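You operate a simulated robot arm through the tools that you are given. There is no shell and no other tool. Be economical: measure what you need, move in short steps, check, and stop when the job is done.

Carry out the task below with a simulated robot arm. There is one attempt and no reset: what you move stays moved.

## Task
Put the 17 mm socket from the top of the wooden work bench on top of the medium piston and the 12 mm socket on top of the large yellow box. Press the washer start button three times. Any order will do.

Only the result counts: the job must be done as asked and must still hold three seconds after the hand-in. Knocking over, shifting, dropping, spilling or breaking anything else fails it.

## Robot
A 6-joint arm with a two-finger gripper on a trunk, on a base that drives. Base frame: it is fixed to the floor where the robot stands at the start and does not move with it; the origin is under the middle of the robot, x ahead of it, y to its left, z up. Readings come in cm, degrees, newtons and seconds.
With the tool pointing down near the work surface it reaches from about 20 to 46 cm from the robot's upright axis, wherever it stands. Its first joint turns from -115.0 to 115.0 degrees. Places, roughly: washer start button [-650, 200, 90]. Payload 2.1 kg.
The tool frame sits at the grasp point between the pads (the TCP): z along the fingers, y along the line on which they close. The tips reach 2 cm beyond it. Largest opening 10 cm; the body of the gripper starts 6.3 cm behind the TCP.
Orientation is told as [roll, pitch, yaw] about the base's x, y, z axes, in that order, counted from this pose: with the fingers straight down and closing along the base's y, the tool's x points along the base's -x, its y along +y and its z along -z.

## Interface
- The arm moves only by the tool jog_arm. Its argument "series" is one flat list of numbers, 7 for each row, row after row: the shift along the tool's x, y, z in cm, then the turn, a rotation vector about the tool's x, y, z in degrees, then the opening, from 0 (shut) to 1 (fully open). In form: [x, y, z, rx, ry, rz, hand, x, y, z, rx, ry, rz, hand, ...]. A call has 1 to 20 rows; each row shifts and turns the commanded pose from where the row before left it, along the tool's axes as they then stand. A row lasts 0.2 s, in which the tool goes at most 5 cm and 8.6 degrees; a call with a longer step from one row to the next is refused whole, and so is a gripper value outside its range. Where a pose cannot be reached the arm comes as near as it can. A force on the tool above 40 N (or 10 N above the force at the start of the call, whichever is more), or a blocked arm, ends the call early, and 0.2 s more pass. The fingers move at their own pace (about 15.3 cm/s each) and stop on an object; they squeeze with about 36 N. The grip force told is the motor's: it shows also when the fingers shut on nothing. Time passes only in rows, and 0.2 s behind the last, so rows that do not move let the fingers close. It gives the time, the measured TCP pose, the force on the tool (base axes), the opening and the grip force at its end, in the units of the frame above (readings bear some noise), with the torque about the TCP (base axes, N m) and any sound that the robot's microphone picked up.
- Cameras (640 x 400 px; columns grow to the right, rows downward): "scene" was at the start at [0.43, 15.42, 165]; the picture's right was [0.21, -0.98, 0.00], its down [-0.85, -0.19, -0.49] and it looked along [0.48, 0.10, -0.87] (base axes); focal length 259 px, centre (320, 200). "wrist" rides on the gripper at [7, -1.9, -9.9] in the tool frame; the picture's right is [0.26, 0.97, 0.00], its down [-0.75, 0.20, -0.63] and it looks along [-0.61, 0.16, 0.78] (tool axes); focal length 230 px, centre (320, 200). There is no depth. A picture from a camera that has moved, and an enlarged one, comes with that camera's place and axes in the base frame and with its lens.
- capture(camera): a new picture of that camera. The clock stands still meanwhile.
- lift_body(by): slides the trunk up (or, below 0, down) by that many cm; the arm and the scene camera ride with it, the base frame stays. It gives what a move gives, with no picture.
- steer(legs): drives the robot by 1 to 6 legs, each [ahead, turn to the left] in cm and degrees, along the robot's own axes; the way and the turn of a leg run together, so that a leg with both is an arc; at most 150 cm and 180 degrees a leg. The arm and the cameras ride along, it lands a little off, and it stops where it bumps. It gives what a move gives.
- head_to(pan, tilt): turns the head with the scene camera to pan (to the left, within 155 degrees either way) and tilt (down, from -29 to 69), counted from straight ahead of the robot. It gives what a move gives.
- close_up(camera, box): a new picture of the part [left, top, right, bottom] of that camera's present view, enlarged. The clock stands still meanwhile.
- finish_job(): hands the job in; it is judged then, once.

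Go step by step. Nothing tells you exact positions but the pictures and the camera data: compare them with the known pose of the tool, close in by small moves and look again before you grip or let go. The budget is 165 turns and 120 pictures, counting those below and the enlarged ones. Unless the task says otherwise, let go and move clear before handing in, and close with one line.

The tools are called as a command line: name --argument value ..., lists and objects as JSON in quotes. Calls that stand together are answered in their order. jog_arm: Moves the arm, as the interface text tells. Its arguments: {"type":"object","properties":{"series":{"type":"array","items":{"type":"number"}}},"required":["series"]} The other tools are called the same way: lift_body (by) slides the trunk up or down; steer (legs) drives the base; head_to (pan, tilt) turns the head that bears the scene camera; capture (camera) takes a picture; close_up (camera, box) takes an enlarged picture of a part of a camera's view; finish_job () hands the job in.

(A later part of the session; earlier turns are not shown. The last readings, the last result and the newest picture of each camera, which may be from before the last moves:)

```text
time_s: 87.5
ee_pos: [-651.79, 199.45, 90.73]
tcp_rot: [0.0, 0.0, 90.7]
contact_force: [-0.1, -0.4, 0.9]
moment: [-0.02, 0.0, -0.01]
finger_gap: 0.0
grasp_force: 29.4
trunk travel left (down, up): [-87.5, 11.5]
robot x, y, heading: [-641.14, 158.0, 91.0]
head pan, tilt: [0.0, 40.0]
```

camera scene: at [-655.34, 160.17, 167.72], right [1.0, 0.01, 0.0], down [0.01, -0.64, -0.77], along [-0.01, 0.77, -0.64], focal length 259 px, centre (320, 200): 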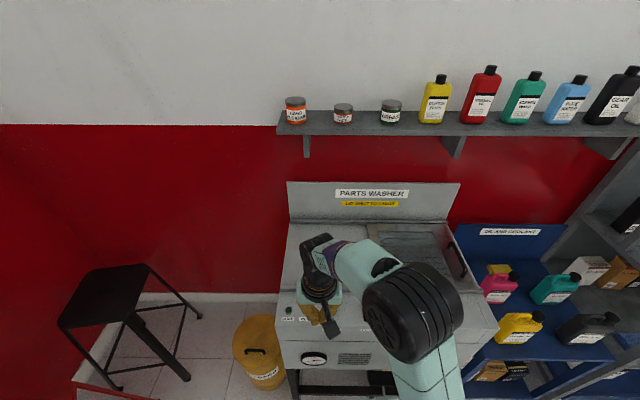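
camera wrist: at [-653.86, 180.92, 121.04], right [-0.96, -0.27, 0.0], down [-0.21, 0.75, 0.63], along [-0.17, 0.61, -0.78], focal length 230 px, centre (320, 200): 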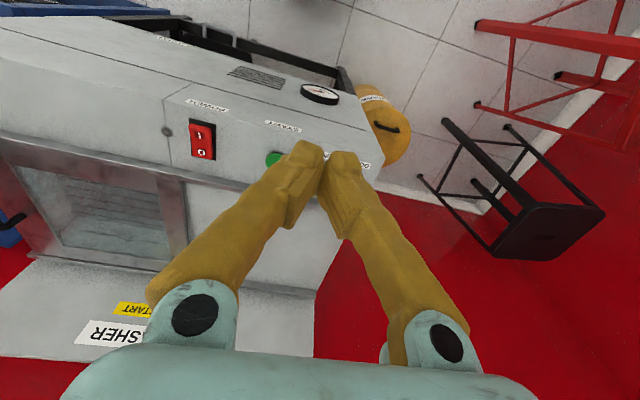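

Force just begins to hint; continue in tiny steps.

jog_arm --series '[0, 0, 0.15, 0, 0, 0, 0, 0, 0, 0.15, 0, 0, 0, 0]'

close_up --camera "wrist" --box '[240, 80, 400, 180]'

```text
time_s: 88.0
ee_pos: [-651.65, 199.43, 90.24]
tcp_rot: [0.0, -0.2, 90.8]
contact_force: [-0.3, 0.0, 0.3]
moment: [-0.02, -0.01, 0.04]
finger_gap: 0.01
grasp_force: 29.0
trunk travel left (down, up): [-87.5, 11.5]
robot x, y, heading: [-641.07, 157.55, 91.0]
head pan, tilt: [0.0, 40.0]
```

```text
4.00 times, centred on (320, 130) of wrist
camera zoom: at [-649.83, 192.54, 100.26], right [-0.96, -0.27, 0.0], down [-0.21, 0.75, 0.63], along [-0.17, 0.61, -0.78], focal length 920 px, centre (320, 480)
```

zoom: 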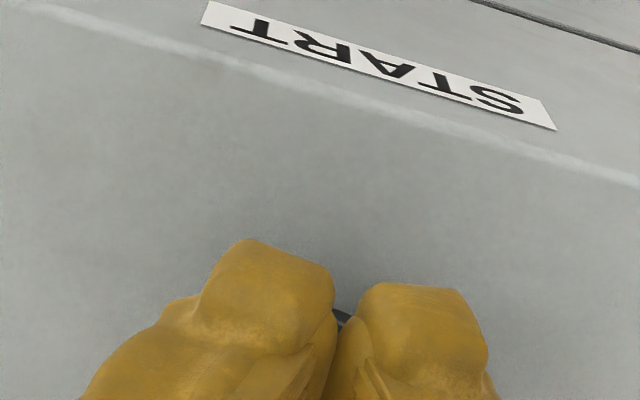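

jog_arm --series '[0, 0, 0.2, 0, 0, 0, 0, 0, 0, 0.2, 0, 0, 0, 0]'

```text
time_s: 88.7
ee_pos: [-651.69, 199.4, 90.08]
tcp_rot: [0.0, 0.1, 90.8]
contact_force: [0.4, -0.2, -0.2]
moment: [-0.01, -0.05, 0.0]
finger_gap: 0.0
grasp_force: 29.8
trunk travel left (down, up): [-87.5, 11.5]
robot x, y, heading: [-641.4, 157.92, 90.9]
head pan, tilt: [0.0, 40.0]
```

jog_arm --series '[0, 0, 0.2, 0, 0, 0, 0, 0, 0, 0.2, 0, 0, 0, 0]'

close_up --camera "wrist" --box '[240, 80, 400, 180]'

close_up --camera "scene" --box '[270, 280, 370, 360]'

```text
time_s: 89.2
ee_pos: [-651.81, 199.45, 89.61]
tcp_rot: [-0.1, 0.0, 90.7]
contact_force: [0.4, -0.3, 1.0]
moment: [0.0, 0.01, 0.0]
finger_gap: 0.0
grasp_force: 29.3
trunk travel left (down, up): [-87.5, 11.5]
robot x, y, heading: [-641.09, 157.7, 90.6]
head pan, tilt: [0.0, 40.0]
```

```text
4.00 times, centred on (320, 130) of wrist
camera zoom: at [-649.82, 192.55, 99.46], right [-0.96, -0.27, 0.0], down [-0.21, 0.75, 0.63], along [-0.17, 0.61, -0.78], focal length 920 px, centre (320, 480)
```

zoom: 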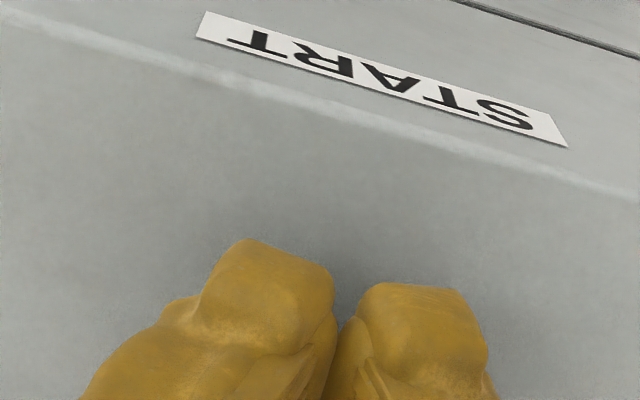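

```text
5.00 times, centred on (320, 320) of scene
camera zoom: at [-655.34, 160.13, 167.73], right [1.0, 0.01, 0.0], down [0.01, -0.64, -0.77], along [-0.01, 0.77, -0.64], focal length 1294 px, centre (320, -400)
```

zoom: 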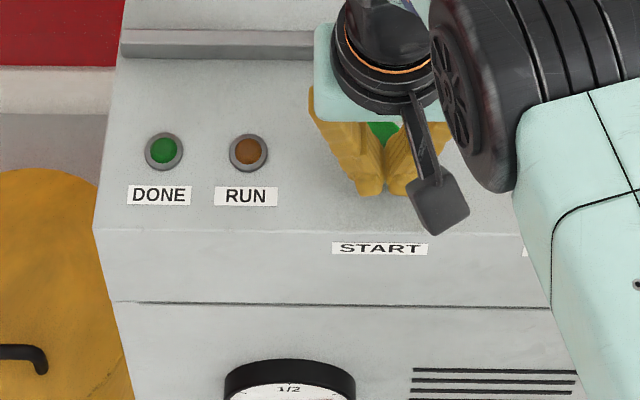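

Triangulating the RUN lamp puts the panel at z≈86, so the button is at about y≈201.5 and its top z≈87. I'll raise a bit and shift 2 cm forward.

jog_arm --series '[0, 0, -2, 0, 0, 0, 0, -2, 0, 0, 0, 0, 0, 0, 0, 0, 0, 0, 0, 0, 0]'

close_up --camera "wrist" --box '[240, 80, 400, 180]'

close_up --camera "scene" --box '[270, 280, 370, 360]'

```text
time_s: 90.0
ee_pos: [-651.8, 201.4, 91.72]
tcp_rot: [0.0, -0.1, 90.7]
contact_force: [0.3, 0.0, -0.6]
moment: [-0.01, 0.0, -0.01]
finger_gap: 0.0
grasp_force: 29.1
trunk travel left (down, up): [-87.5, 11.5]
robot x, y, heading: [-641.42, 157.86, 90.8]
head pan, tilt: [0.0, 40.0]
```

```text
4.00 times, centred on (320, 130) of wrist
camera zoom: at [-649.87, 194.55, 101.54], right [-0.96, -0.27, 0.0], down [-0.21, 0.75, 0.63], along [-0.17, 0.61, -0.78], focal length 920 px, centre (320, 480)
```

zoom: 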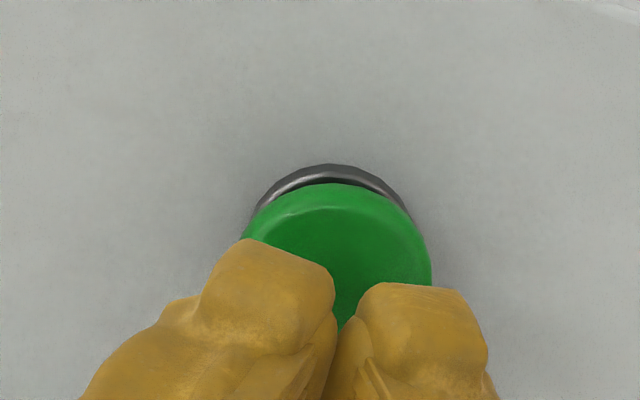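

```text
5.00 times, centred on (320, 320) of scene
camera zoom: at [-655.34, 160.11, 167.73], right [1.0, 0.01, 0.0], down [0.01, -0.64, -0.77], along [-0.01, 0.77, -0.64], focal length 1294 px, centre (320, -400)
```

zoom: 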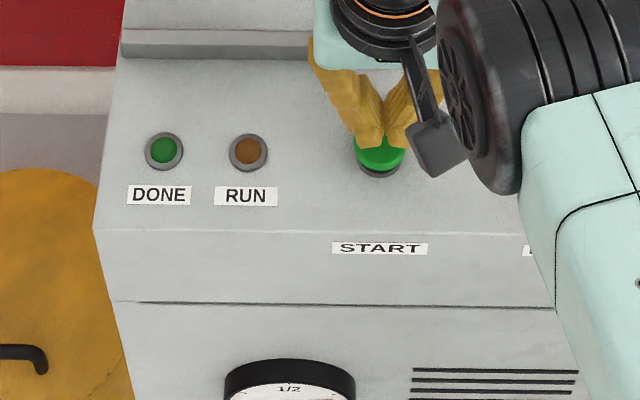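

The fingertips are now right over the button. Pressing down in small steps.

jog_arm --series '[0, 0, 0.5, 0, 0, 0, 0, 0, 0, 0.4, 0, 0, 0, 0, 0, 0, 0.3, 0, 0, 0, 0]'

jog_arm --series '[0, 0, 0.2, 0, 0, 0, 0, 0, 0, 0.2, 0, 0, 0, 0]'

```text
time_s: 90.8
ee_pos: [-651.72, 201.39, 90.49]
tcp_rot: [0.0, 0.0, 90.8]
contact_force: [-0.1, -0.2, 0.5]
moment: [0.01, 0.0, 0.02]
finger_gap: 0.0
grasp_force: 29.4
trunk travel left (down, up): [-87.5, 11.5]
robot x, y, heading: [-641.14, 157.91, 90.9]
head pan, tilt: [0.0, 40.0]
```

```text
time_s: 91.5
ee_pos: [-651.85, 201.41, 90.0]
tcp_rot: [0.0, 0.0, 90.8]
contact_force: [0.5, 1.1, 0.0]
moment: [-0.01, 0.0, 0.03]
finger_gap: 0.0
grasp_force: 29.8
trunk travel left (down, up): [-87.5, 11.5]
robot x, y, heading: [-641.09, 157.76, 90.8]
head pan, tilt: [0.0, 40.0]
```

jog_arm --series '[0, 0, 0.15, 0, 0, 0, 0, 0, 0, 0.15, 0, 0, 0, 0]'

close_up --camera "scene" --box '[300, 290, 350, 330]'

```text
time_s: 92.0
ee_pos: [-651.77, 201.44, 89.54]
tcp_rot: [0.0, -0.1, 90.8]
contact_force: [1.0, 0.2, 0.7]
moment: [-0.01, 0.0, -0.05]
finger_gap: 0.0
grasp_force: 29.4
trunk travel left (down, up): [-87.5, 11.5]
robot x, y, heading: [-641.2, 157.79, 90.8]
head pan, tilt: [0.0, 40.0]
```

```text
10.00 times, centred on (325, 310) of scene
camera zoom: at [-655.33, 160.13, 167.73], right [1.0, 0.01, 0.0], down [0.01, -0.64, -0.77], along [-0.01, 0.77, -0.64], focal length 2588 px, centre (270, -900)
```

zoom: 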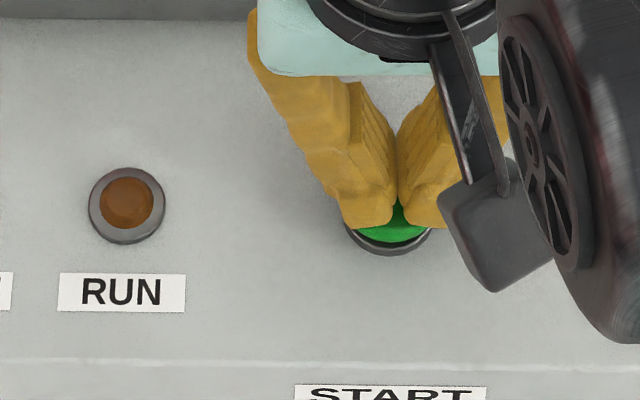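

jog_arm --series '[0, 0, 0.15, 0, 0, 0, 0, 0, 0, 0.15, 0, 0, 0, 0]'

jog_arm --series '[0, 0, 0.15, 0, 0, 0, 0]'

jog_arm --series '[0, 0, 0.15, 0, 0, 0, 0]'

```text
time_s: 92.7
ee_pos: [-651.77, 201.4, 89.4]
tcp_rot: [0.0, 0.1, 90.8]
contact_force: [0.7, -0.6, 2.3]
moment: [0.01, 0.04, 0.0]
finger_gap: 0.61
grasp_force: 29.0
trunk travel left (down, up): [-87.5, 11.5]
robot x, y, heading: [-641.33, 157.75, 90.9]
head pan, tilt: [0.0, 40.0]
```

```text
time_s: 93.0
ee_pos: [-651.82, 201.51, 89.22]
tcp_rot: [0.0, -0.1, 90.8]
contact_force: [-0.4, -0.2, 1.8]
moment: [-0.02, 0.0, 0.02]
finger_gap: 0.59
grasp_force: 29.3
trunk travel left (down, up): [-87.5, 11.5]
robot x, y, heading: [-641.5, 157.59, 90.9]
head pan, tilt: [0.0, 40.0]
```

```text
time_s: 93.5
ee_pos: [-651.82, 201.42, 89.16]
tcp_rot: [0.0, -0.1, 90.8]
contact_force: [-0.4, 0.4, 2.7]
moment: [0.0, 0.02, -0.01]
finger_gap: 0.61
grasp_force: 29.4
trunk travel left (down, up): [-87.5, 11.5]
robot x, y, heading: [-641.33, 157.94, 90.9]
head pan, tilt: [0.0, 40.0]
heard: click
```

Click heard: first press. I'll retreat 1 cm to release, and look at the lamp.

jog_arm --series '[0, 0, -0.6, 0, 0, 0, 0, 0, 0, -0.6, 0, 0, 0, 0, 0, 0, 0, 0, 0, 0, 0]'

close_up --camera "scene" --box '[270, 280, 370, 360]'

```text
time_s: 94.2
ee_pos: [-651.76, 201.51, 90.27]
tcp_rot: [0.0, 0.0, 90.9]
contact_force: [0.2, 0.0, 0.3]
moment: [-0.01, -0.01, 0.0]
finger_gap: 0.0
grasp_force: 29.4
trunk travel left (down, up): [-87.5, 11.5]
robot x, y, heading: [-641.33, 157.65, 90.7]
head pan, tilt: [0.0, 40.0]
```

```text
5.00 times, centred on (320, 320) of scene
camera zoom: at [-655.34, 160.13, 167.72], right [1.0, 0.01, 0.0], down [0.01, -0.64, -0.77], along [-0.01, 0.77, -0.64], focal length 1294 px, centre (320, -400)
```

zoom: 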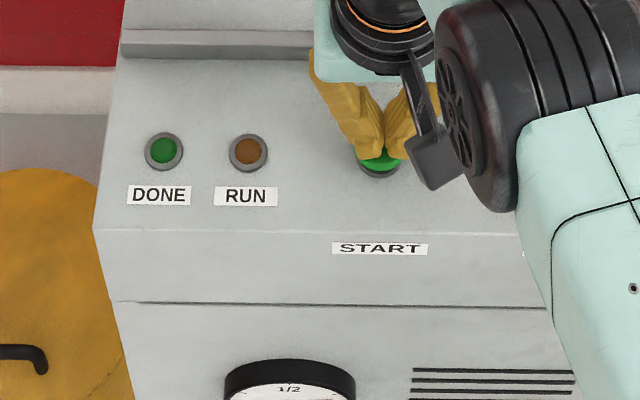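

Second press.

jog_arm --series '[0, 0, 0.5, 0, 0, 0, 0, 0, 0, 0.3, 0, 0, 0, 0, 0, 0, 0.2, 0, 0, 0, 0, 0, 0, 0.2, 0, 0, 0, 0, 0, 0, 0, 0, 0, 0, 0]'

```text
time_s: 95.5
ee_pos: [-651.75, 201.46, 89.08]
tcp_rot: [0.0, 0.0, 90.8]
contact_force: [-0.5, 1.4, 3.1]
moment: [0.01, 0.03, -0.02]
finger_gap: 0.59
grasp_force: 29.4
trunk travel left (down, up): [-87.5, 11.5]
robot x, y, heading: [-641.0, 157.48, 90.9]
head pan, tilt: [0.0, 40.0]
heard: click
```

Second click heard. Release and press the third time.

jog_arm --series '[0, 0, -0.6, 0, 0, 0, 0, 0, 0, -0.6, 0, 0, 0, 0, 0, 0, 0, 0, 0, 0, 0]'

jog_arm --series '[0, 0, 0.5, 0, 0, 0, 0, 0, 0, 0.3, 0, 0, 0, 0, 0, 0, 0.2, 0, 0, 0, 0, 0, 0, 0.2, 0, 0, 0, 0, 0, 0, 0, 0, 0, 0, 0]'

```text
time_s: 96.2
ee_pos: [-651.78, 201.48, 90.29]
tcp_rot: [0.0, 0.0, 90.8]
contact_force: [1.1, 0.3, 0.2]
moment: [-0.04, 0.0, -0.05]
finger_gap: 0.0
grasp_force: 29.7
trunk travel left (down, up): [-87.5, 11.5]
robot x, y, heading: [-641.37, 157.91, 90.9]
head pan, tilt: [0.0, 40.0]
```

```text
time_s: 97.5
ee_pos: [-651.73, 201.38, 89.09]
tcp_rot: [0.1, 0.0, 90.8]
contact_force: [0.6, 1.4, 2.5]
moment: [0.02, -0.02, 0.01]
finger_gap: 0.59
grasp_force: 29.4
trunk travel left (down, up): [-87.5, 11.5]
robot x, y, heading: [-641.56, 157.66, 90.6]
head pan, tilt: [0.0, 40.0]
heard: click
```

Three clicks done. I'll retract the arm to its carrying pose and drive back.

jog_arm --series '[0, 0, -1, 0, 0, 0, 0, 0, 0, -4, 0, 0, 0, 0, 0, 0, -4.5, 0, 0, 0, 0, 0, 0, -4.5, 0, 0, 0, 0, 0, 0, -4, 0, 0, 0, 0, 0, 0, -4, 0, 0, 0, 0, 4.5, 1, 0, 0, 0, 0, 0, 4.5, 1, 0, 0, 0, 0, 0, 4.5, 2, 0, 0, 0, 0, 0]'

steer --legs '[[-45, 0]]'

capture --camera "scene"

```text
time_s: 99.5
ee_pos: [-655.77, 187.75, 111.0]
tcp_rot: [0.0, -0.2, 90.8]
contact_force: [-0.3, -0.4, 0.2]
moment: [0.02, -0.03, 0.01]
finger_gap: 0.0
grasp_force: 28.6
trunk travel left (down, up): [-87.5, 11.5]
robot x, y, heading: [-641.29, 157.62, 91.0]
head pan, tilt: [0.0, 40.0]
```

```text
time_s: 102.2
ee_pos: [-655.08, 142.81, 111.14]
tcp_rot: [0.0, 0.2, 90.7]
contact_force: [-0.7, -0.5, -0.2]
moment: [0.0, 0.02, 0.03]
finger_gap: 0.0
grasp_force: 29.4
trunk travel left (down, up): [-87.5, 11.5]
robot x, y, heading: [-641.0, 112.93, 90.6]
head pan, tilt: [0.0, 40.0]
```

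```text
69 pictures are left
camera scene: at [-654.77, 115.21, 167.72], right [1.0, 0.01, 0.0], down [0.01, -0.64, -0.77], along [-0.01, 0.77, -0.64], focal length 259 px, centre (320, 200)
```

scene: 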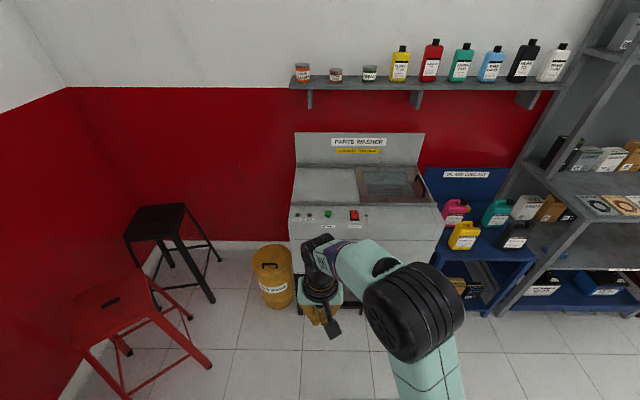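

All intact at the washer. Now drive back to the bench, aligned with the 17 mm socket and the piston (around y≈50).

steer --legs '[[0, -97.4], [150, 0], [150, 0], [150, 0], [85, 0], [0, 6.8]]'

head_to --pan 0 --tilt 35

capture --camera "scene"

```text
time_s: 132.3
ee_pos: [-82.89, 62.33, 111.05]
tcp_rot: [0.1, 0.0, -0.2]
contact_force: [-1.0, -0.3, 0.4]
moment: [-0.03, -0.01, 0.01]
finger_gap: 0.0
grasp_force: 29.7
trunk travel left (down, up): [-87.5, 11.5]
robot x, y, heading: [-112.95, 48.41, 0.1]
head pan, tilt: [0.0, 40.0]
```

```text
time_s: 133.0
ee_pos: [-82.95, 62.44, 111.0]
tcp_rot: [0.1, 0.0, 0.0]
contact_force: [0.8, -0.5, -0.6]
moment: [0.01, 0.02, 0.01]
finger_gap: 0.01
grasp_force: 29.5
trunk travel left (down, up): [-87.5, 11.5]
robot x, y, heading: [-113.24, 48.48, -0.1]
head pan, tilt: [0.0, 35.0]
```

```text
68 pictures are left
camera scene: at [-110.29, 62.55, 168.48], right [0.0, -1.0, 0.0], down [-0.57, 0.0, -0.82], along [0.82, 0.0, -0.57], focal length 259 px, centre (320, 200)
```

scene: 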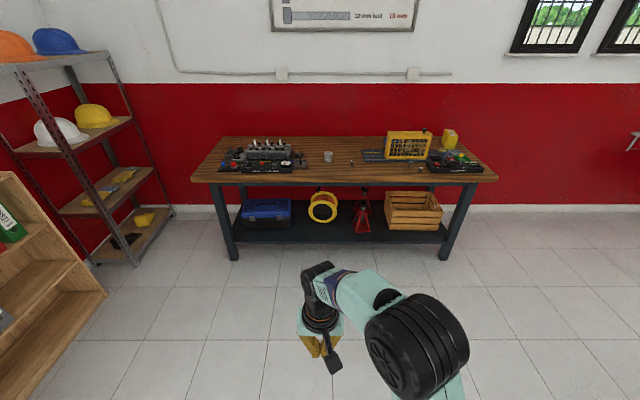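

Clear. Drive ahead to the bench and look down.

steer --legs '[[113, 0]]'

head_to --pan 0 --tilt 58

capture --camera "scene"

capture --camera "wrist"

```text
time_s: 138.7
ee_pos: [29.87, 62.7, 111.09]
tcp_rot: [0.0, 0.0, 0.2]
contact_force: [0.0, 0.2, -0.7]
moment: [-0.02, 0.0, 0.0]
finger_gap: 0.0
grasp_force: 29.7
trunk travel left (down, up): [-87.5, 11.5]
robot x, y, heading: [0.09, 48.92, 0.2]
head pan, tilt: [0.0, 35.0]
```

```text
time_s: 139.6
ee_pos: [29.93, 62.61, 110.96]
tcp_rot: [0.0, 0.0, 0.1]
contact_force: [0.1, 0.5, -0.3]
moment: [0.04, -0.02, 0.01]
finger_gap: 0.01
grasp_force: 29.4
trunk travel left (down, up): [-87.5, 11.5]
robot x, y, heading: [-0.37, 48.6, 0.2]
head pan, tilt: [0.0, 58.0]
```

```text
67 pictures are left
camera scene: at [0.5, 62.64, 165.29], right [0.0, -1.0, 0.0], down [-0.85, 0.0, -0.53], along [0.53, 0.0, -0.85], focal length 259 px, centre (320, 200)
```

scene: 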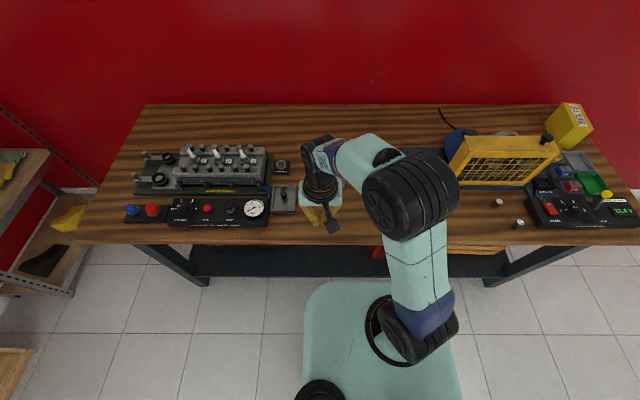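

```text
66 pictures are left
camera wrist: at [22.84, 60.82, 120.92], right [-0.26, 0.97, 0.0], down [0.75, 0.2, 0.63], along [0.61, 0.16, -0.78], focal length 230 px, centre (320, 200)
```

wrist: 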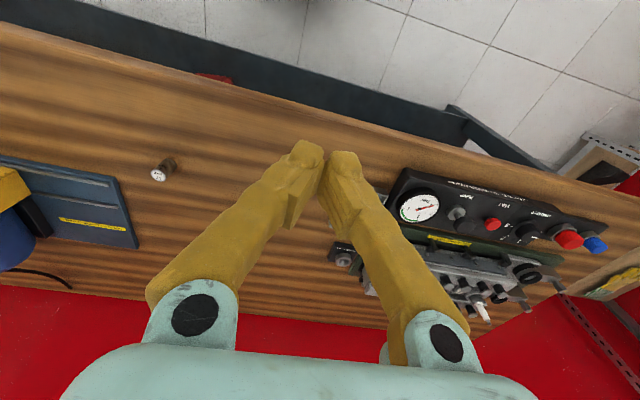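

The 17 mm socket is at about (51.5,39.5). I'll move the arm over toward it with the gripper open to partial width and look again.

jog_arm --series '[0, -4.5, 0, 0, 0, 0, 0.4, 0, -4.5, 0, 0, 0, 0, 0.4, 0, -4.5, 0, 0, 0, 0, 0.4, 0, -4.5, 0, 0, 0, 0, 0.4, -4, -4.5, 0, 0, 0, 0, 0.4, -2, 0, 0, 0, 0, 0, 0.4]'

capture --camera "scene"

capture --camera "wrist"

```text
refused: row 5 steps farther than a row can; nothing moved
```

```text
65 pictures are left
camera scene: at [0.5, 62.64, 165.29], right [0.0, -1.0, 0.0], down [-0.85, 0.0, -0.53], along [0.53, 0.0, -0.85], focal length 259 px, centre (320, 200)
```

scene: 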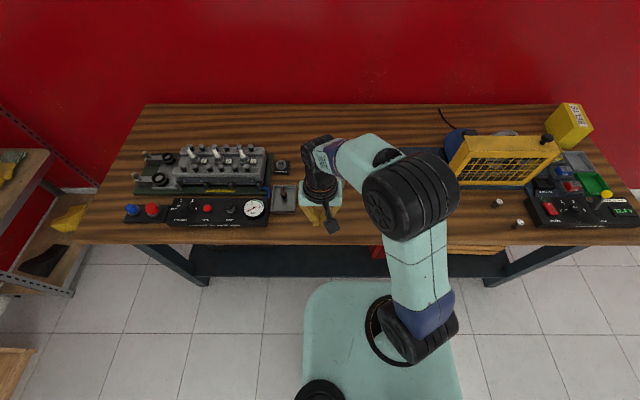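

```text
64 pictures are left
camera wrist: at [22.84, 60.82, 120.92], right [-0.26, 0.97, 0.0], down [0.75, 0.2, 0.63], along [0.61, 0.16, -0.78], focal length 230 px, centre (320, 200)
```

wrist: 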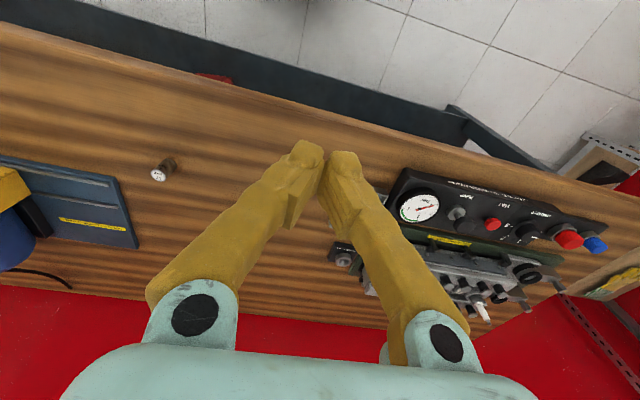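

Refused for step length; reissue with smaller steps.

jog_arm --series '[0, -4.5, 0, 0, 0, 0, 0.4, 0, -4.5, 0, 0, 0, 0, 0.4, 0, -4.5, 0, 0, 0, 0, 0.4, 0, -4.5, 0, 0, 0, 0, 0.4, 0, -4.5, 0, 0, 0, 0, 0.4, -4, 0, 0, 0, 0, 0, 0.4, -2, 0, 0, 0, 0, 0, 0.4]'

capture --camera "scene"

capture --camera "wrist"

```text
time_s: 141.2
ee_pos: [35.86, 39.97, 111.04]
tcp_rot: [0.0, 0.0, 0.1]
contact_force: [0.3, 0.5, 0.0]
moment: [0.02, -0.05, 0.0]
finger_gap: 3.97
grasp_force: 0.1
trunk travel left (down, up): [-87.5, 11.5]
robot x, y, heading: [-0.25, 48.29, 0.3]
head pan, tilt: [0.0, 58.0]
```

```text
63 pictures are left
camera scene: at [0.59, 62.64, 165.29], right [0.0, -1.0, 0.0], down [-0.85, 0.0, -0.53], along [0.53, 0.0, -0.85], focal length 259 px, centre (320, 200)
```

scene: 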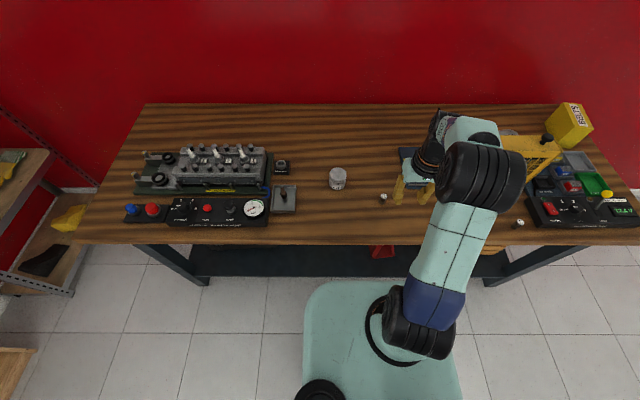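

```text
62 pictures are left
camera wrist: at [28.97, 38.2, 120.96], right [-0.26, 0.97, 0.0], down [0.75, 0.2, 0.63], along [0.61, 0.16, -0.78], focal length 230 px, centre (320, 200)
```

wrist: 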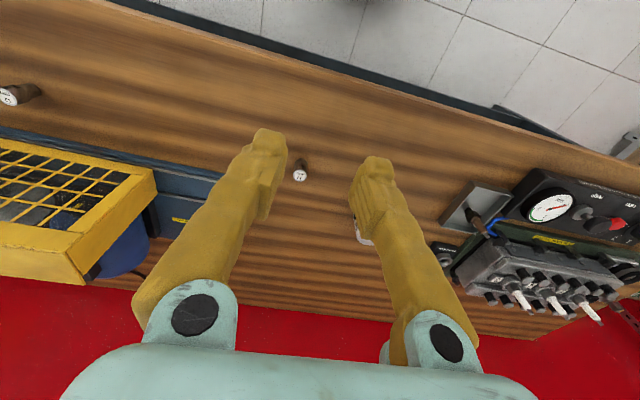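

Socket at (51.2,40.2,87) top, piston top centre near (58.9,56.1,91). I need to get closer; check the gap between the base and the lower shelf.

head_to --pan 10 --tilt 69

capture --camera "scene"

```text
time_s: 141.9
ee_pos: [35.81, 40.05, 111.03]
tcp_rot: [0.0, 0.0, 0.1]
contact_force: [0.1, 0.5, 0.6]
moment: [0.0, 0.0, 0.03]
finger_gap: 3.99
grasp_force: 0.0
trunk travel left (down, up): [-87.5, 11.5]
robot x, y, heading: [-0.14, 48.61, 0.3]
head pan, tilt: [10.0, 68.8]
```

```text
61 pictures are left
camera scene: at [-0.93, 63.57, 164.12], right [0.18, -0.98, 0.0], down [-0.92, -0.16, -0.36], along [0.36, 0.06, -0.93], focal length 259 px, centre (320, 200)
```

scene: 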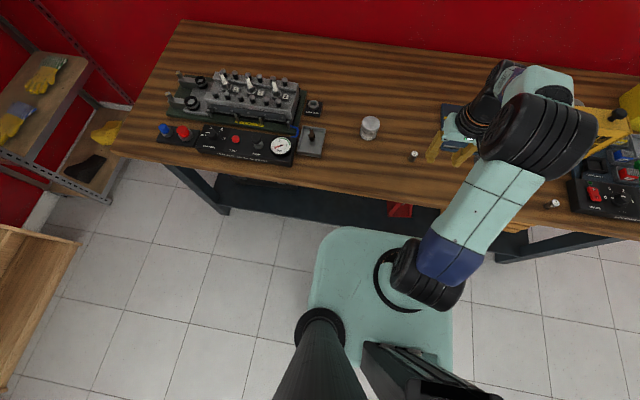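

The gap is hard to judge but seems present. I'll advance in small steps and check for bumps.

steer --legs '[[5, 0]]'

steer --legs '[[4, 0]]'

capture --camera "scene"

```text
time_s: 142.8
ee_pos: [39.96, 40.02, 111.48]
tcp_rot: [0.0, -0.6, 0.1]
contact_force: [0.2, 0.2, 0.5]
moment: [0.03, -0.01, 0.01]
finger_gap: 4.01
grasp_force: 0.1
trunk travel left (down, up): [-87.5, 11.5]
robot x, y, heading: [4.8, 48.69, 0.0]
head pan, tilt: [10.0, 68.8]
```

```text
time_s: 143.7
ee_pos: [44.72, 40.1, 111.37]
tcp_rot: [-0.1, -0.2, 0.0]
contact_force: [-0.2, 0.3, 0.2]
moment: [0.0, 0.06, 0.01]
finger_gap: 4.0
grasp_force: 0.0
trunk travel left (down, up): [-87.5, 11.5]
robot x, y, heading: [8.63, 48.57, 0.2]
head pan, tilt: [10.0, 68.8]
```

```text
60 pictures are left
camera scene: at [11.18, 63.64, 164.27], right [0.18, -0.98, 0.0], down [-0.92, -0.16, -0.35], along [0.34, 0.06, -0.94], focal length 259 px, centre (320, 200)
```

scene: 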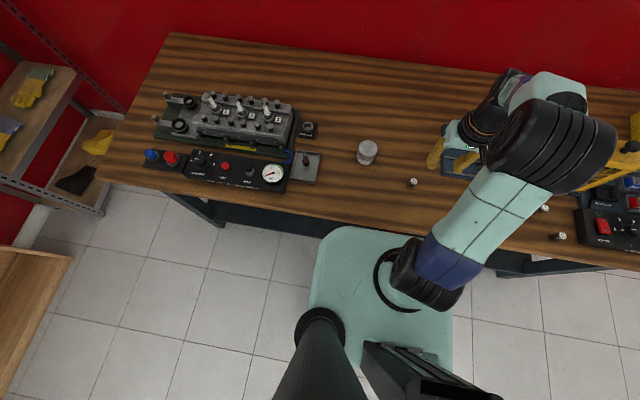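

The camera data hints at a slight wobble; check that the robot has settled.

jog_arm --series '[0, 0, 0, 0, 0, 0, 0.4, 0, 0, 0, 0, 0, 0, 0.4, 0, 0, 0, 0, 0, 0, 0.4]'

head_to --pan 0 --tilt 60

capture --camera "scene"

```text
time_s: 144.5
ee_pos: [43.46, 39.97, 111.65]
tcp_rot: [-0.1, -1.1, 0.1]
contact_force: [0.4, -0.7, -0.3]
moment: [-0.01, 0.01, -0.01]
finger_gap: 4.01
grasp_force: 0.1
trunk travel left (down, up): [-87.5, 11.5]
robot x, y, heading: [8.54, 49.02, 0.1]
head pan, tilt: [10.0, 68.8]
```

```text
time_s: 145.2
ee_pos: [42.63, 39.99, 111.83]
tcp_rot: [0.0, -1.5, 0.0]
contact_force: [-0.6, -0.2, 0.9]
moment: [-0.02, -0.04, 0.02]
finger_gap: 3.98
grasp_force: 0.0
trunk travel left (down, up): [-87.5, 11.5]
robot x, y, heading: [9.09, 48.44, 0.1]
head pan, tilt: [0.0, 60.0]
```

```text
59 pictures are left
camera scene: at [9.1, 62.65, 165.05], right [0.0, -1.0, 0.0], down [-0.87, 0.0, -0.5], along [0.5, 0.0, -0.87], focal length 259 px, centre (320, 200)
```

scene: 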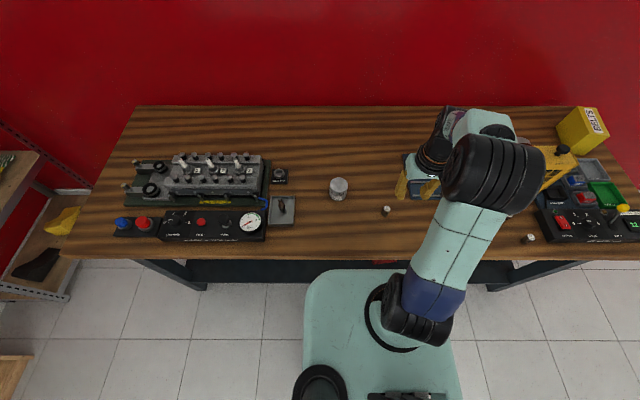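

The TCP reading drifted; I'll wait a moment and read again.

jog_arm --series '[0, 0, 0, 0, 0, 0, 0.4, 0, 0, 0, 0, 0, 0, 0.4, 0, 0, 0, 0, 0, 0, 0.4, 0, 0, 0, 0, 0, 0, 0.4, 0, 0, 0, 0, 0, 0, 0.4]'

jog_arm --series '[0, 0, 0, 0, 0, 0, 0.4, 0, 0, 0, 0, 0, 0, 0.4, 0, 0, 0, 0, 0, 0, 0.4, 0, 0, 0, 0, 0, 0, 0.4, 0, 0, 0, 0, 0, 0, 0.4]'

```text
time_s: 146.4
ee_pos: [42.87, 39.9, 111.73]
tcp_rot: [-0.1, -1.4, 0.0]
contact_force: [-0.6, -0.8, -0.6]
moment: [-0.02, 0.0, -0.01]
finger_gap: 4.03
grasp_force: 0.0
trunk travel left (down, up): [-87.5, 11.5]
robot x, y, heading: [8.66, 48.72, 0.0]
head pan, tilt: [0.0, 60.0]
```

```text
time_s: 147.7
ee_pos: [42.79, 39.93, 111.8]
tcp_rot: [-0.1, -1.4, -0.1]
contact_force: [0.3, -0.2, 0.2]
moment: [0.0, 0.01, 0.01]
finger_gap: 3.98
grasp_force: 0.0
trunk travel left (down, up): [-87.5, 11.5]
robot x, y, heading: [8.83, 48.63, 0.2]
head pan, tilt: [0.0, 60.0]
```

The robot is pitched back 1.4°, so the base is touching the bench's lower part. I'll back off and work with a tilted tool for the extra reach.

steer --legs '[[-6.5, 0]]'

jog_arm --series '[0, 0, 0, 0, 0, 0, 0.4, 0, 0, 0, 0, 0, 0, 0.4, 0, 0, 0, 0, 0, 0, 0.4, 0, 0, 0, 0, 0, 0, 0.4]'

capture --camera "scene"

```text
time_s: 148.6
ee_pos: [37.56, 40.01, 111.21]
tcp_rot: [-0.1, -0.6, 0.1]
contact_force: [-1.2, -0.5, -0.7]
moment: [0.01, 0.03, 0.02]
finger_gap: 4.0
grasp_force: 0.1
trunk travel left (down, up): [-87.5, 11.5]
robot x, y, heading: [2.2, 48.41, 0.2]
head pan, tilt: [0.0, 60.0]
```

```text
time_s: 149.6
ee_pos: [36.5, 39.94, 111.64]
tcp_rot: [-0.2, -1.3, 0.1]
contact_force: [-0.7, 0.2, 0.0]
moment: [-0.02, -0.06, -0.01]
finger_gap: 4.0
grasp_force: 0.0
trunk travel left (down, up): [-87.5, 11.5]
robot x, y, heading: [2.54, 48.88, 0.1]
head pan, tilt: [0.0, 60.0]
```

```text
58 pictures are left
camera scene: at [2.53, 62.63, 165.06], right [0.0, -1.0, 0.0], down [-0.86, 0.0, -0.5], along [0.5, 0.0, -0.86], focal length 259 px, centre (320, 200)
```

scene: 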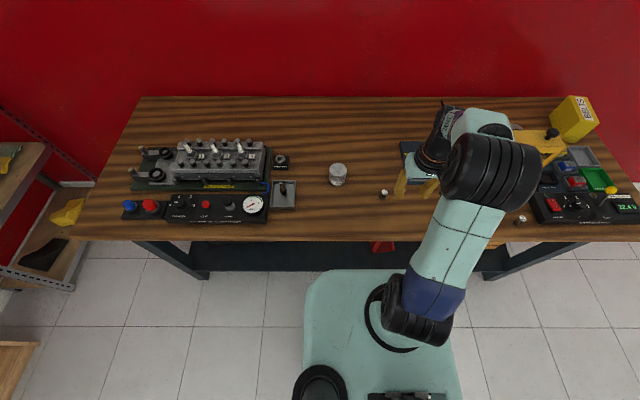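

The camera pose shows the base itself is level; only the arm's command re-latched after the drive. No bump occurred, so I'll advance again in small steps.

steer --legs '[[6, 0]]'

steer --legs '[[4, 0]]'

jog_arm --series '[0, 0, 0, 0, 0, 0, 0.4, 0, 0, 0, 0, 0, 0, 0.4, 0, 0, 0, 0, 0, 0, 0.4, 0, 0, 0, 0, 0, 0, 0.4]'

capture --camera "scene"

```text
time_s: 150.6
ee_pos: [41.61, 40.02, 112.02]
tcp_rot: [0.0, -1.8, -0.1]
contact_force: [0.0, 0.1, 0.0]
moment: [-0.03, -0.02, 0.02]
finger_gap: 4.02
grasp_force: 0.0
trunk travel left (down, up): [-87.5, 11.5]
robot x, y, heading: [8.47, 48.49, 0.1]
head pan, tilt: [0.0, 60.0]
```

```text
time_s: 151.5
ee_pos: [46.42, 39.97, 111.88]
tcp_rot: [-0.1, -1.5, -0.1]
contact_force: [1.1, -0.5, 1.1]
moment: [0.02, 0.06, 0.01]
finger_gap: 3.98
grasp_force: 0.1
trunk travel left (down, up): [-87.5, 11.5]
robot x, y, heading: [12.64, 48.5, -0.0]
head pan, tilt: [0.0, 60.0]
```

```text
time_s: 152.5
ee_pos: [44.14, 39.94, 112.3]
tcp_rot: [-0.1, -2.7, -0.1]
contact_force: [-0.3, 0.0, 0.4]
moment: [0.0, -0.07, -0.02]
finger_gap: 4.01
grasp_force: 0.1
trunk travel left (down, up): [-87.5, 11.5]
robot x, y, heading: [12.57, 48.7, 0.2]
head pan, tilt: [0.0, 60.0]
```

```text
57 pictures are left
camera scene: at [12.0, 62.66, 165.06], right [0.0, -1.0, 0.0], down [-0.86, 0.0, -0.51], along [0.51, 0.0, -0.86], focal length 259 px, centre (320, 200)
```

scene: 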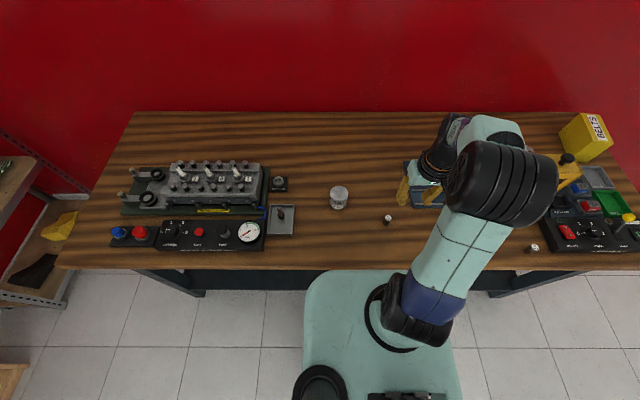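

Robot is at x≈12.6 with no bump. I'll straighten the tool, move above the 17 mm socket and check with the wrist camera.

jog_arm --series '[0, 0, 0, 0, 2.7, 0, 0.45, -3.5, 0, 0, 0, 0, 0, 0.45, -3.4, 0, 0, 0, 0, 0, 0.45, 0, 0, 4, 0, 0, 0, 0.45, 0, 0, 4, 0, 0, 0, 0.45, 0, 0, 4, 0, 0, 0, 0.45, 0, 0, 0, 0, 0, 0, 0.45, 0, 0, 0, 0, 0, 0, 0.45]'

capture --camera "wrist"

```text
time_s: 154.3
ee_pos: [51.68, 39.92, 100.09]
tcp_rot: [-0.1, 0.3, -0.1]
contact_force: [0.2, -0.4, 0.2]
moment: [-0.01, 0.02, 0.01]
finger_gap: 4.49
grasp_force: 0.0
trunk travel left (down, up): [-87.5, 11.5]
robot x, y, heading: [12.07, 48.38, 0.2]
head pan, tilt: [0.0, 60.0]
```

```text
56 pictures are left
camera wrist: at [44.64, 38.09, 110.01], right [-0.26, 0.97, 0.0], down [0.75, 0.2, 0.63], along [0.6, 0.16, -0.78], focal length 230 px, centre (320, 200)
```

wrist: 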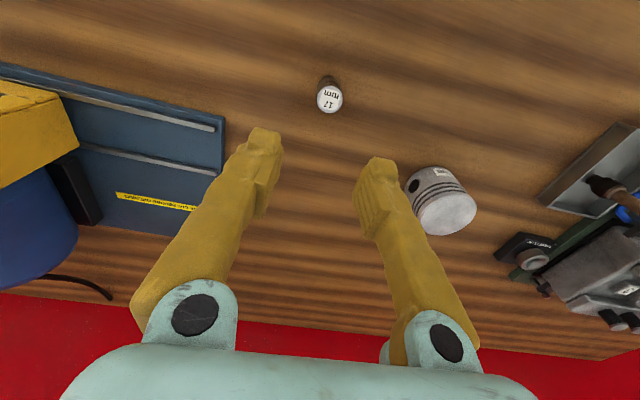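

Refined: socket at about (50.3,40.5), top z≈88. Adjust and descend partway, then look again.

jog_arm --series '[1.3, 0.6, 0, 0, 0, 0, 0.45, 0, 0, 3.5, 0, 0, 0, 0.45, 0, 0, 3.5, 0, 0, 0, 0.45, 0, 0, 0, 0, 0, 0, 0.45]'

capture --camera "wrist"

close_up --camera "scene" --box '[320, 160, 440, 235]'

```text
time_s: 155.3
ee_pos: [50.13, 40.5, 93.25]
tcp_rot: [-0.1, 0.2, -0.1]
contact_force: [0.4, -0.7, -0.3]
moment: [-0.02, -0.03, 0.0]
finger_gap: 4.5
grasp_force: 0.1
trunk travel left (down, up): [-87.5, 11.5]
robot x, y, heading: [12.7, 48.18, 0.1]
head pan, tilt: [0.0, 60.0]
```

```text
55 pictures are left
camera wrist: at [43.22, 38.71, 103.13], right [-0.26, 0.97, 0.0], down [0.75, 0.2, 0.63], along [0.61, 0.16, -0.78], focal length 230 px, centre (320, 200)
```

wrist: 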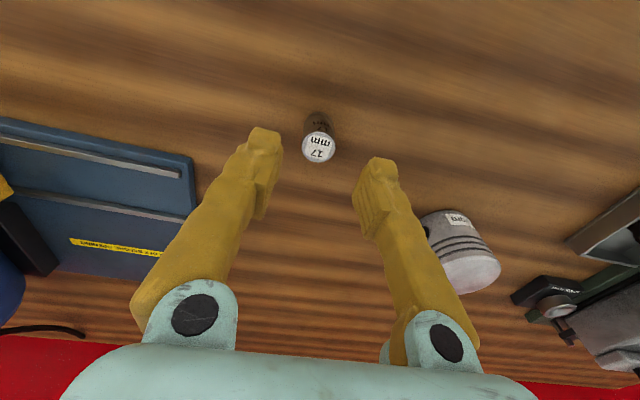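

```text
5.33 times, centred on (380, 198) of scene
camera zoom: at [12.85, 62.69, 165.05], right [0.0, -1.0, 0.0], down [-0.87, 0.0, -0.5], along [0.5, 0.0, -0.87], focal length 1380 px, centre (0, 213)
```

zoom: 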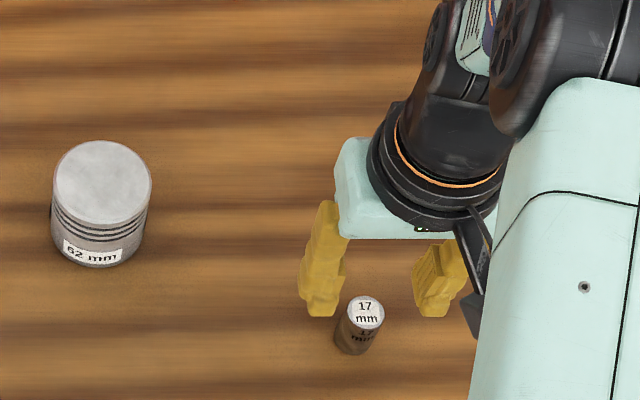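

Triangulated: socket axis (49.9,40.4), top z≈89, bench ≈83.5. The tool is centred, so I'll descend to TCP z≈87.3 and close.

jog_arm --series '[0.2, 0, 2, 0, 0, 0, 0.45, 0, 0, 2, 0, 0, 0, 0.45, 0, 0, 1, 0, 0, 0, 0.45, 0, 0, 0.8, 0, 0, 0, 0.45, 0, 0, 0, 0, 0, 0, 0.45]'

capture --camera "wrist"

close_up --camera "scene" --box '[320, 160, 440, 235]'

```text
time_s: 156.5
ee_pos: [49.97, 40.43, 87.35]
tcp_rot: [0.0, 0.3, -0.2]
contact_force: [0.9, 0.1, -0.3]
moment: [-0.04, -0.01, 0.01]
finger_gap: 4.5
grasp_force: 0.1
trunk travel left (down, up): [-87.5, 11.5]
robot x, y, heading: [12.32, 48.57, 0.2]
head pan, tilt: [0.0, 60.0]
```

```text
53 pictures are left
camera wrist: at [43.07, 38.72, 97.29], right [-0.26, 0.97, 0.0], down [0.75, 0.2, 0.63], along [0.6, 0.16, -0.78], focal length 230 px, centre (320, 200)
```

wrist: 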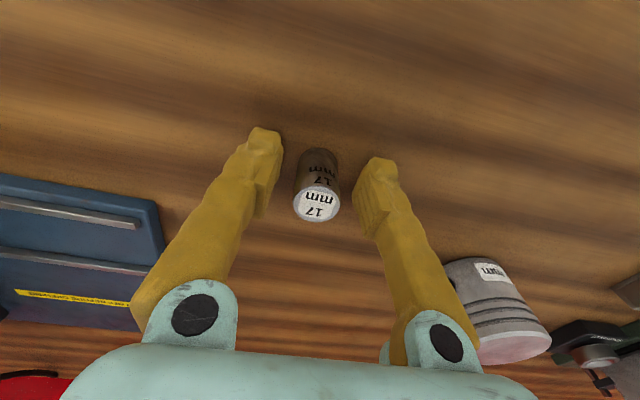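

```text
5.33 times, centred on (380, 198) of scene
camera zoom: at [12.95, 62.66, 165.05], right [0.0, -1.0, 0.0], down [-0.87, 0.0, -0.5], along [0.5, 0.0, -0.87], focal length 1380 px, centre (0, 213)
```

zoom: 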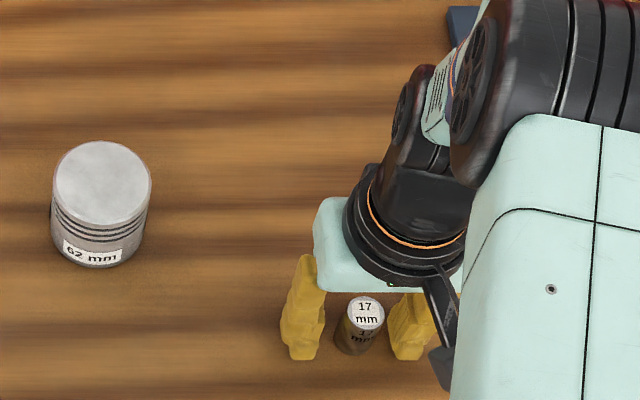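

Socket sits between the fingers. Close.

jog_arm --series '[0, 0, 0, 0, 0, 0, 0.25, 0, 0, 0, 0, 0, 0, 0, 0, 0, 0, 0, 0, 0, 0, 0, 0, 0, 0, 0, 0, 0]'

jog_arm --series '[0, 0, -1, 0, 0, 0, 0, 0, 0, -3, 0, 0, 0, 0, 0, 0, -4, 0, 0, 0, 0, 0, 0, -3, 0, 0, 0, 0, 0, 0, 0, 0, 0, 0, 0]'

capture --camera "wrist"

```text
time_s: 157.5
ee_pos: [49.93, 40.5, 87.45]
tcp_rot: [-0.1, 0.2, 0.0]
contact_force: [0.3, -0.1, 0.2]
moment: [0.01, 0.04, 0.0]
finger_gap: 2.21
grasp_force: 36.3
trunk travel left (down, up): [-87.5, 11.5]
robot x, y, heading: [12.03, 48.72, 0.2]
head pan, tilt: [0.0, 60.0]
```

```text
time_s: 158.7
ee_pos: [50.07, 40.56, 98.3]
tcp_rot: [-0.1, 0.3, -0.2]
contact_force: [-0.4, -0.3, -0.5]
moment: [-0.02, -0.04, 0.03]
finger_gap: 0.0
grasp_force: 29.4
trunk travel left (down, up): [-87.5, 11.5]
robot x, y, heading: [12.56, 48.15, 0.4]
head pan, tilt: [0.0, 60.0]
```

```text
51 pictures are left
camera wrist: at [43.16, 38.71, 108.32], right [-0.26, 0.97, 0.0], down [0.75, 0.2, 0.63], along [0.6, 0.16, -0.78], focal length 230 px, centre (320, 200)
```

wrist: 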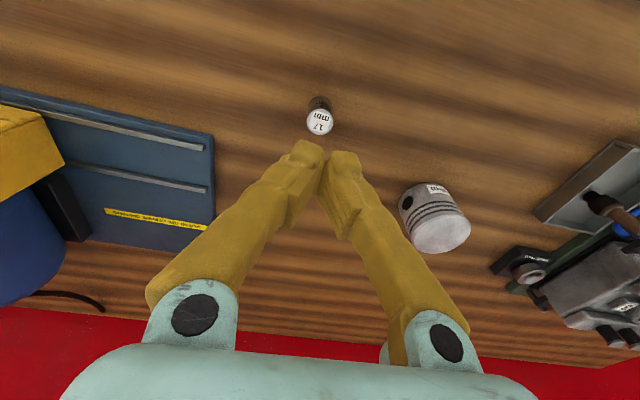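

The socket slipped from the fingers and still stands in place. I'll regrip deeper (TCP z≈86.4) and lift slower.

jog_arm --series '[0, 0, 0, 0, 0, 0, 0.45, 0, -0.1, 0, 0, 0, 0, 0.45, 0, 0, 4, 0, 0, 0, 0.45, 0, 0, 3.5, 0, 0, 0, 0.45, 0, 0, 2.5, 0, 0, 0, 0.45, 0, 0, 1.3, 0, 0, 0, 0.45, 0, 0, 0.4, 0, 0, 0, 0.45, 0, 0, 0, 0, 0, 0, 0.45]'

capture --camera "wrist"

```text
time_s: 160.7
ee_pos: [50.01, 40.46, 87.05]
tcp_rot: [-0.3, -0.5, -0.1]
contact_force: [-4.2, 1.6, 22.8]
moment: [0.59, 0.15, 0.15]
finger_gap: 4.5
grasp_force: 0.1
trunk travel left (down, up): [-87.5, 11.5]
robot x, y, heading: [12.14, 48.42, 0.3]
head pan, tilt: [0.0, 60.0]
stopped in row 8: the force on the tool passed its limit at 41 N (the readings are from after the stop); the commanded pose is now the measured one
```

```text
50 pictures are left
camera wrist: at [42.89, 38.65, 96.84], right [-0.26, 0.97, -0.01], down [0.75, 0.2, 0.63], along [0.61, 0.16, -0.77], focal length 230 px, centre (320, 200)
```

wrist: 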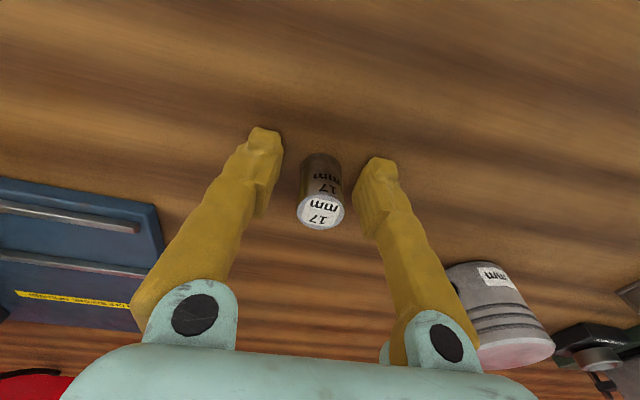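

The fingertips touched the bench at TCP z≈87, so the bench top is 85. I'll raise slightly, close, wait longer and lift gently.

jog_arm --series '[0, 0, -0.2, 0.3, 0.6, 0, 0.45, 0, 0, 0, 0, 0, 0, 0.3, 0, 0, 0, 0, 0, 0, 0.1, 0, 0, 0, 0, 0, 0, 0, 0, 0, 0, 0, 0, 0, 0, 0, 0, 0, 0, 0, 0, 0, 0, 0, 0, 0, 0, 0, 0]'

jog_arm --series '[0, 0, -0.2, 0, 0, 0, 0, 0, 0, -0.3, 0, 0, 0, 0, 0, 0, -0.5, 0, 0, 0, 0]'

capture --camera "wrist"

```text
time_s: 162.3
ee_pos: [50.25, 40.3, 86.99]
tcp_rot: [-0.6, 0.5, -0.1]
contact_force: [-1.0, 1.1, -0.1]
moment: [0.01, 0.01, -0.03]
finger_gap: 2.22
grasp_force: 36.3
trunk travel left (down, up): [-87.5, 11.5]
robot x, y, heading: [12.45, 48.65, 0.1]
head pan, tilt: [0.0, 60.0]
```

```text
time_s: 163.1
ee_pos: [50.21, 40.2, 87.92]
tcp_rot: [-0.4, 0.5, -0.1]
contact_force: [-0.1, -0.5, -1.1]
moment: [-0.01, 0.0, 0.02]
finger_gap: 2.19
grasp_force: 36.0
trunk travel left (down, up): [-87.5, 11.5]
robot x, y, heading: [12.63, 48.94, -0.1]
head pan, tilt: [0.0, 60.0]
```

```text
49 pictures are left
camera wrist: at [43.34, 38.65, 97.93], right [-0.26, 0.97, -0.01], down [0.76, 0.2, 0.62], along [0.6, 0.15, -0.78], focal length 230 px, centre (320, 200)
```

wrist: 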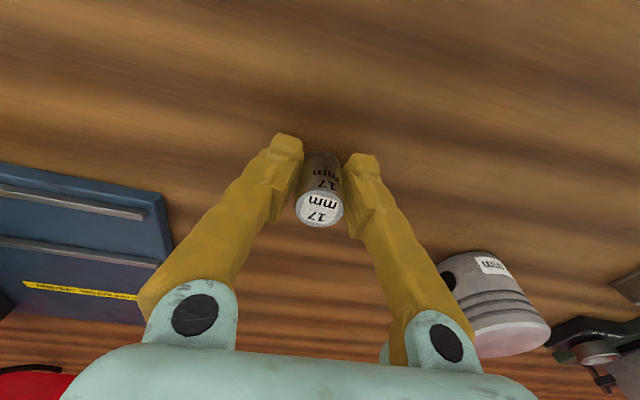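

It seems to hold. Lift slowly further.

jog_arm --series '[0, 0, -0.8, 0, 0, 0, 0, 0, 0, -1, 0, 0, 0, 0, 0, 0, -1.2, 0, 0, 0, 0, 0, 0, -1.5, 0, 0, 0, 0, 0, 0, -1.5, 0, 0, 0, 0, 0, 0, -1.5, 0, 0, 0, 0, 0, 0, -1.5, 0, 0, 0, 0, 0, 0, -1.5, 0, 0, 0, 0]'

capture --camera "wrist"

close_up --camera "scene" --box '[300, 140, 460, 240]'

```text
time_s: 164.9
ee_pos: [50.3, 40.4, 98.58]
tcp_rot: [-0.6, 0.5, -0.1]
contact_force: [0.4, -0.2, -0.2]
moment: [-0.03, 0.01, -0.01]
finger_gap: 2.2
grasp_force: 36.2
trunk travel left (down, up): [-87.5, 11.5]
robot x, y, heading: [12.54, 48.49, 0.2]
head pan, tilt: [0.0, 60.0]
```

```text
48 pictures are left
camera wrist: at [43.42, 38.75, 108.44], right [-0.26, 0.97, -0.01], down [0.76, 0.2, 0.62], along [0.6, 0.15, -0.78], focal length 230 px, centre (320, 200)
```

wrist: 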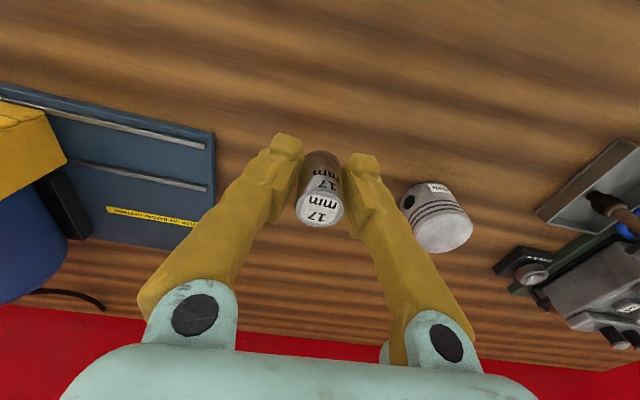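

```text
4.00 times, centred on (380, 190) of scene
camera zoom: at [12.93, 62.67, 165.05], right [0.0, -1.0, 0.0], down [-0.87, 0.0, -0.5], along [0.5, 0.0, -0.87], focal length 1035 px, centre (80, 240)
```

zoom: 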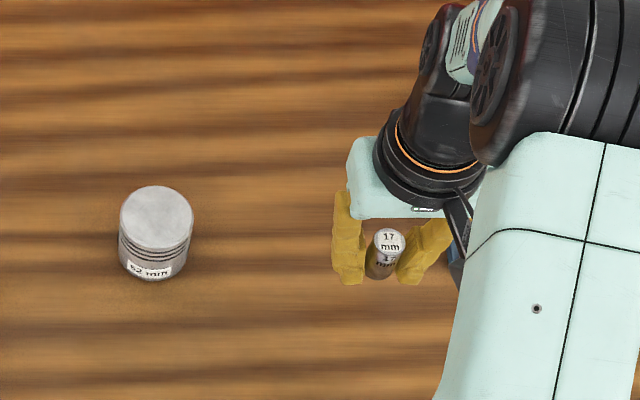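

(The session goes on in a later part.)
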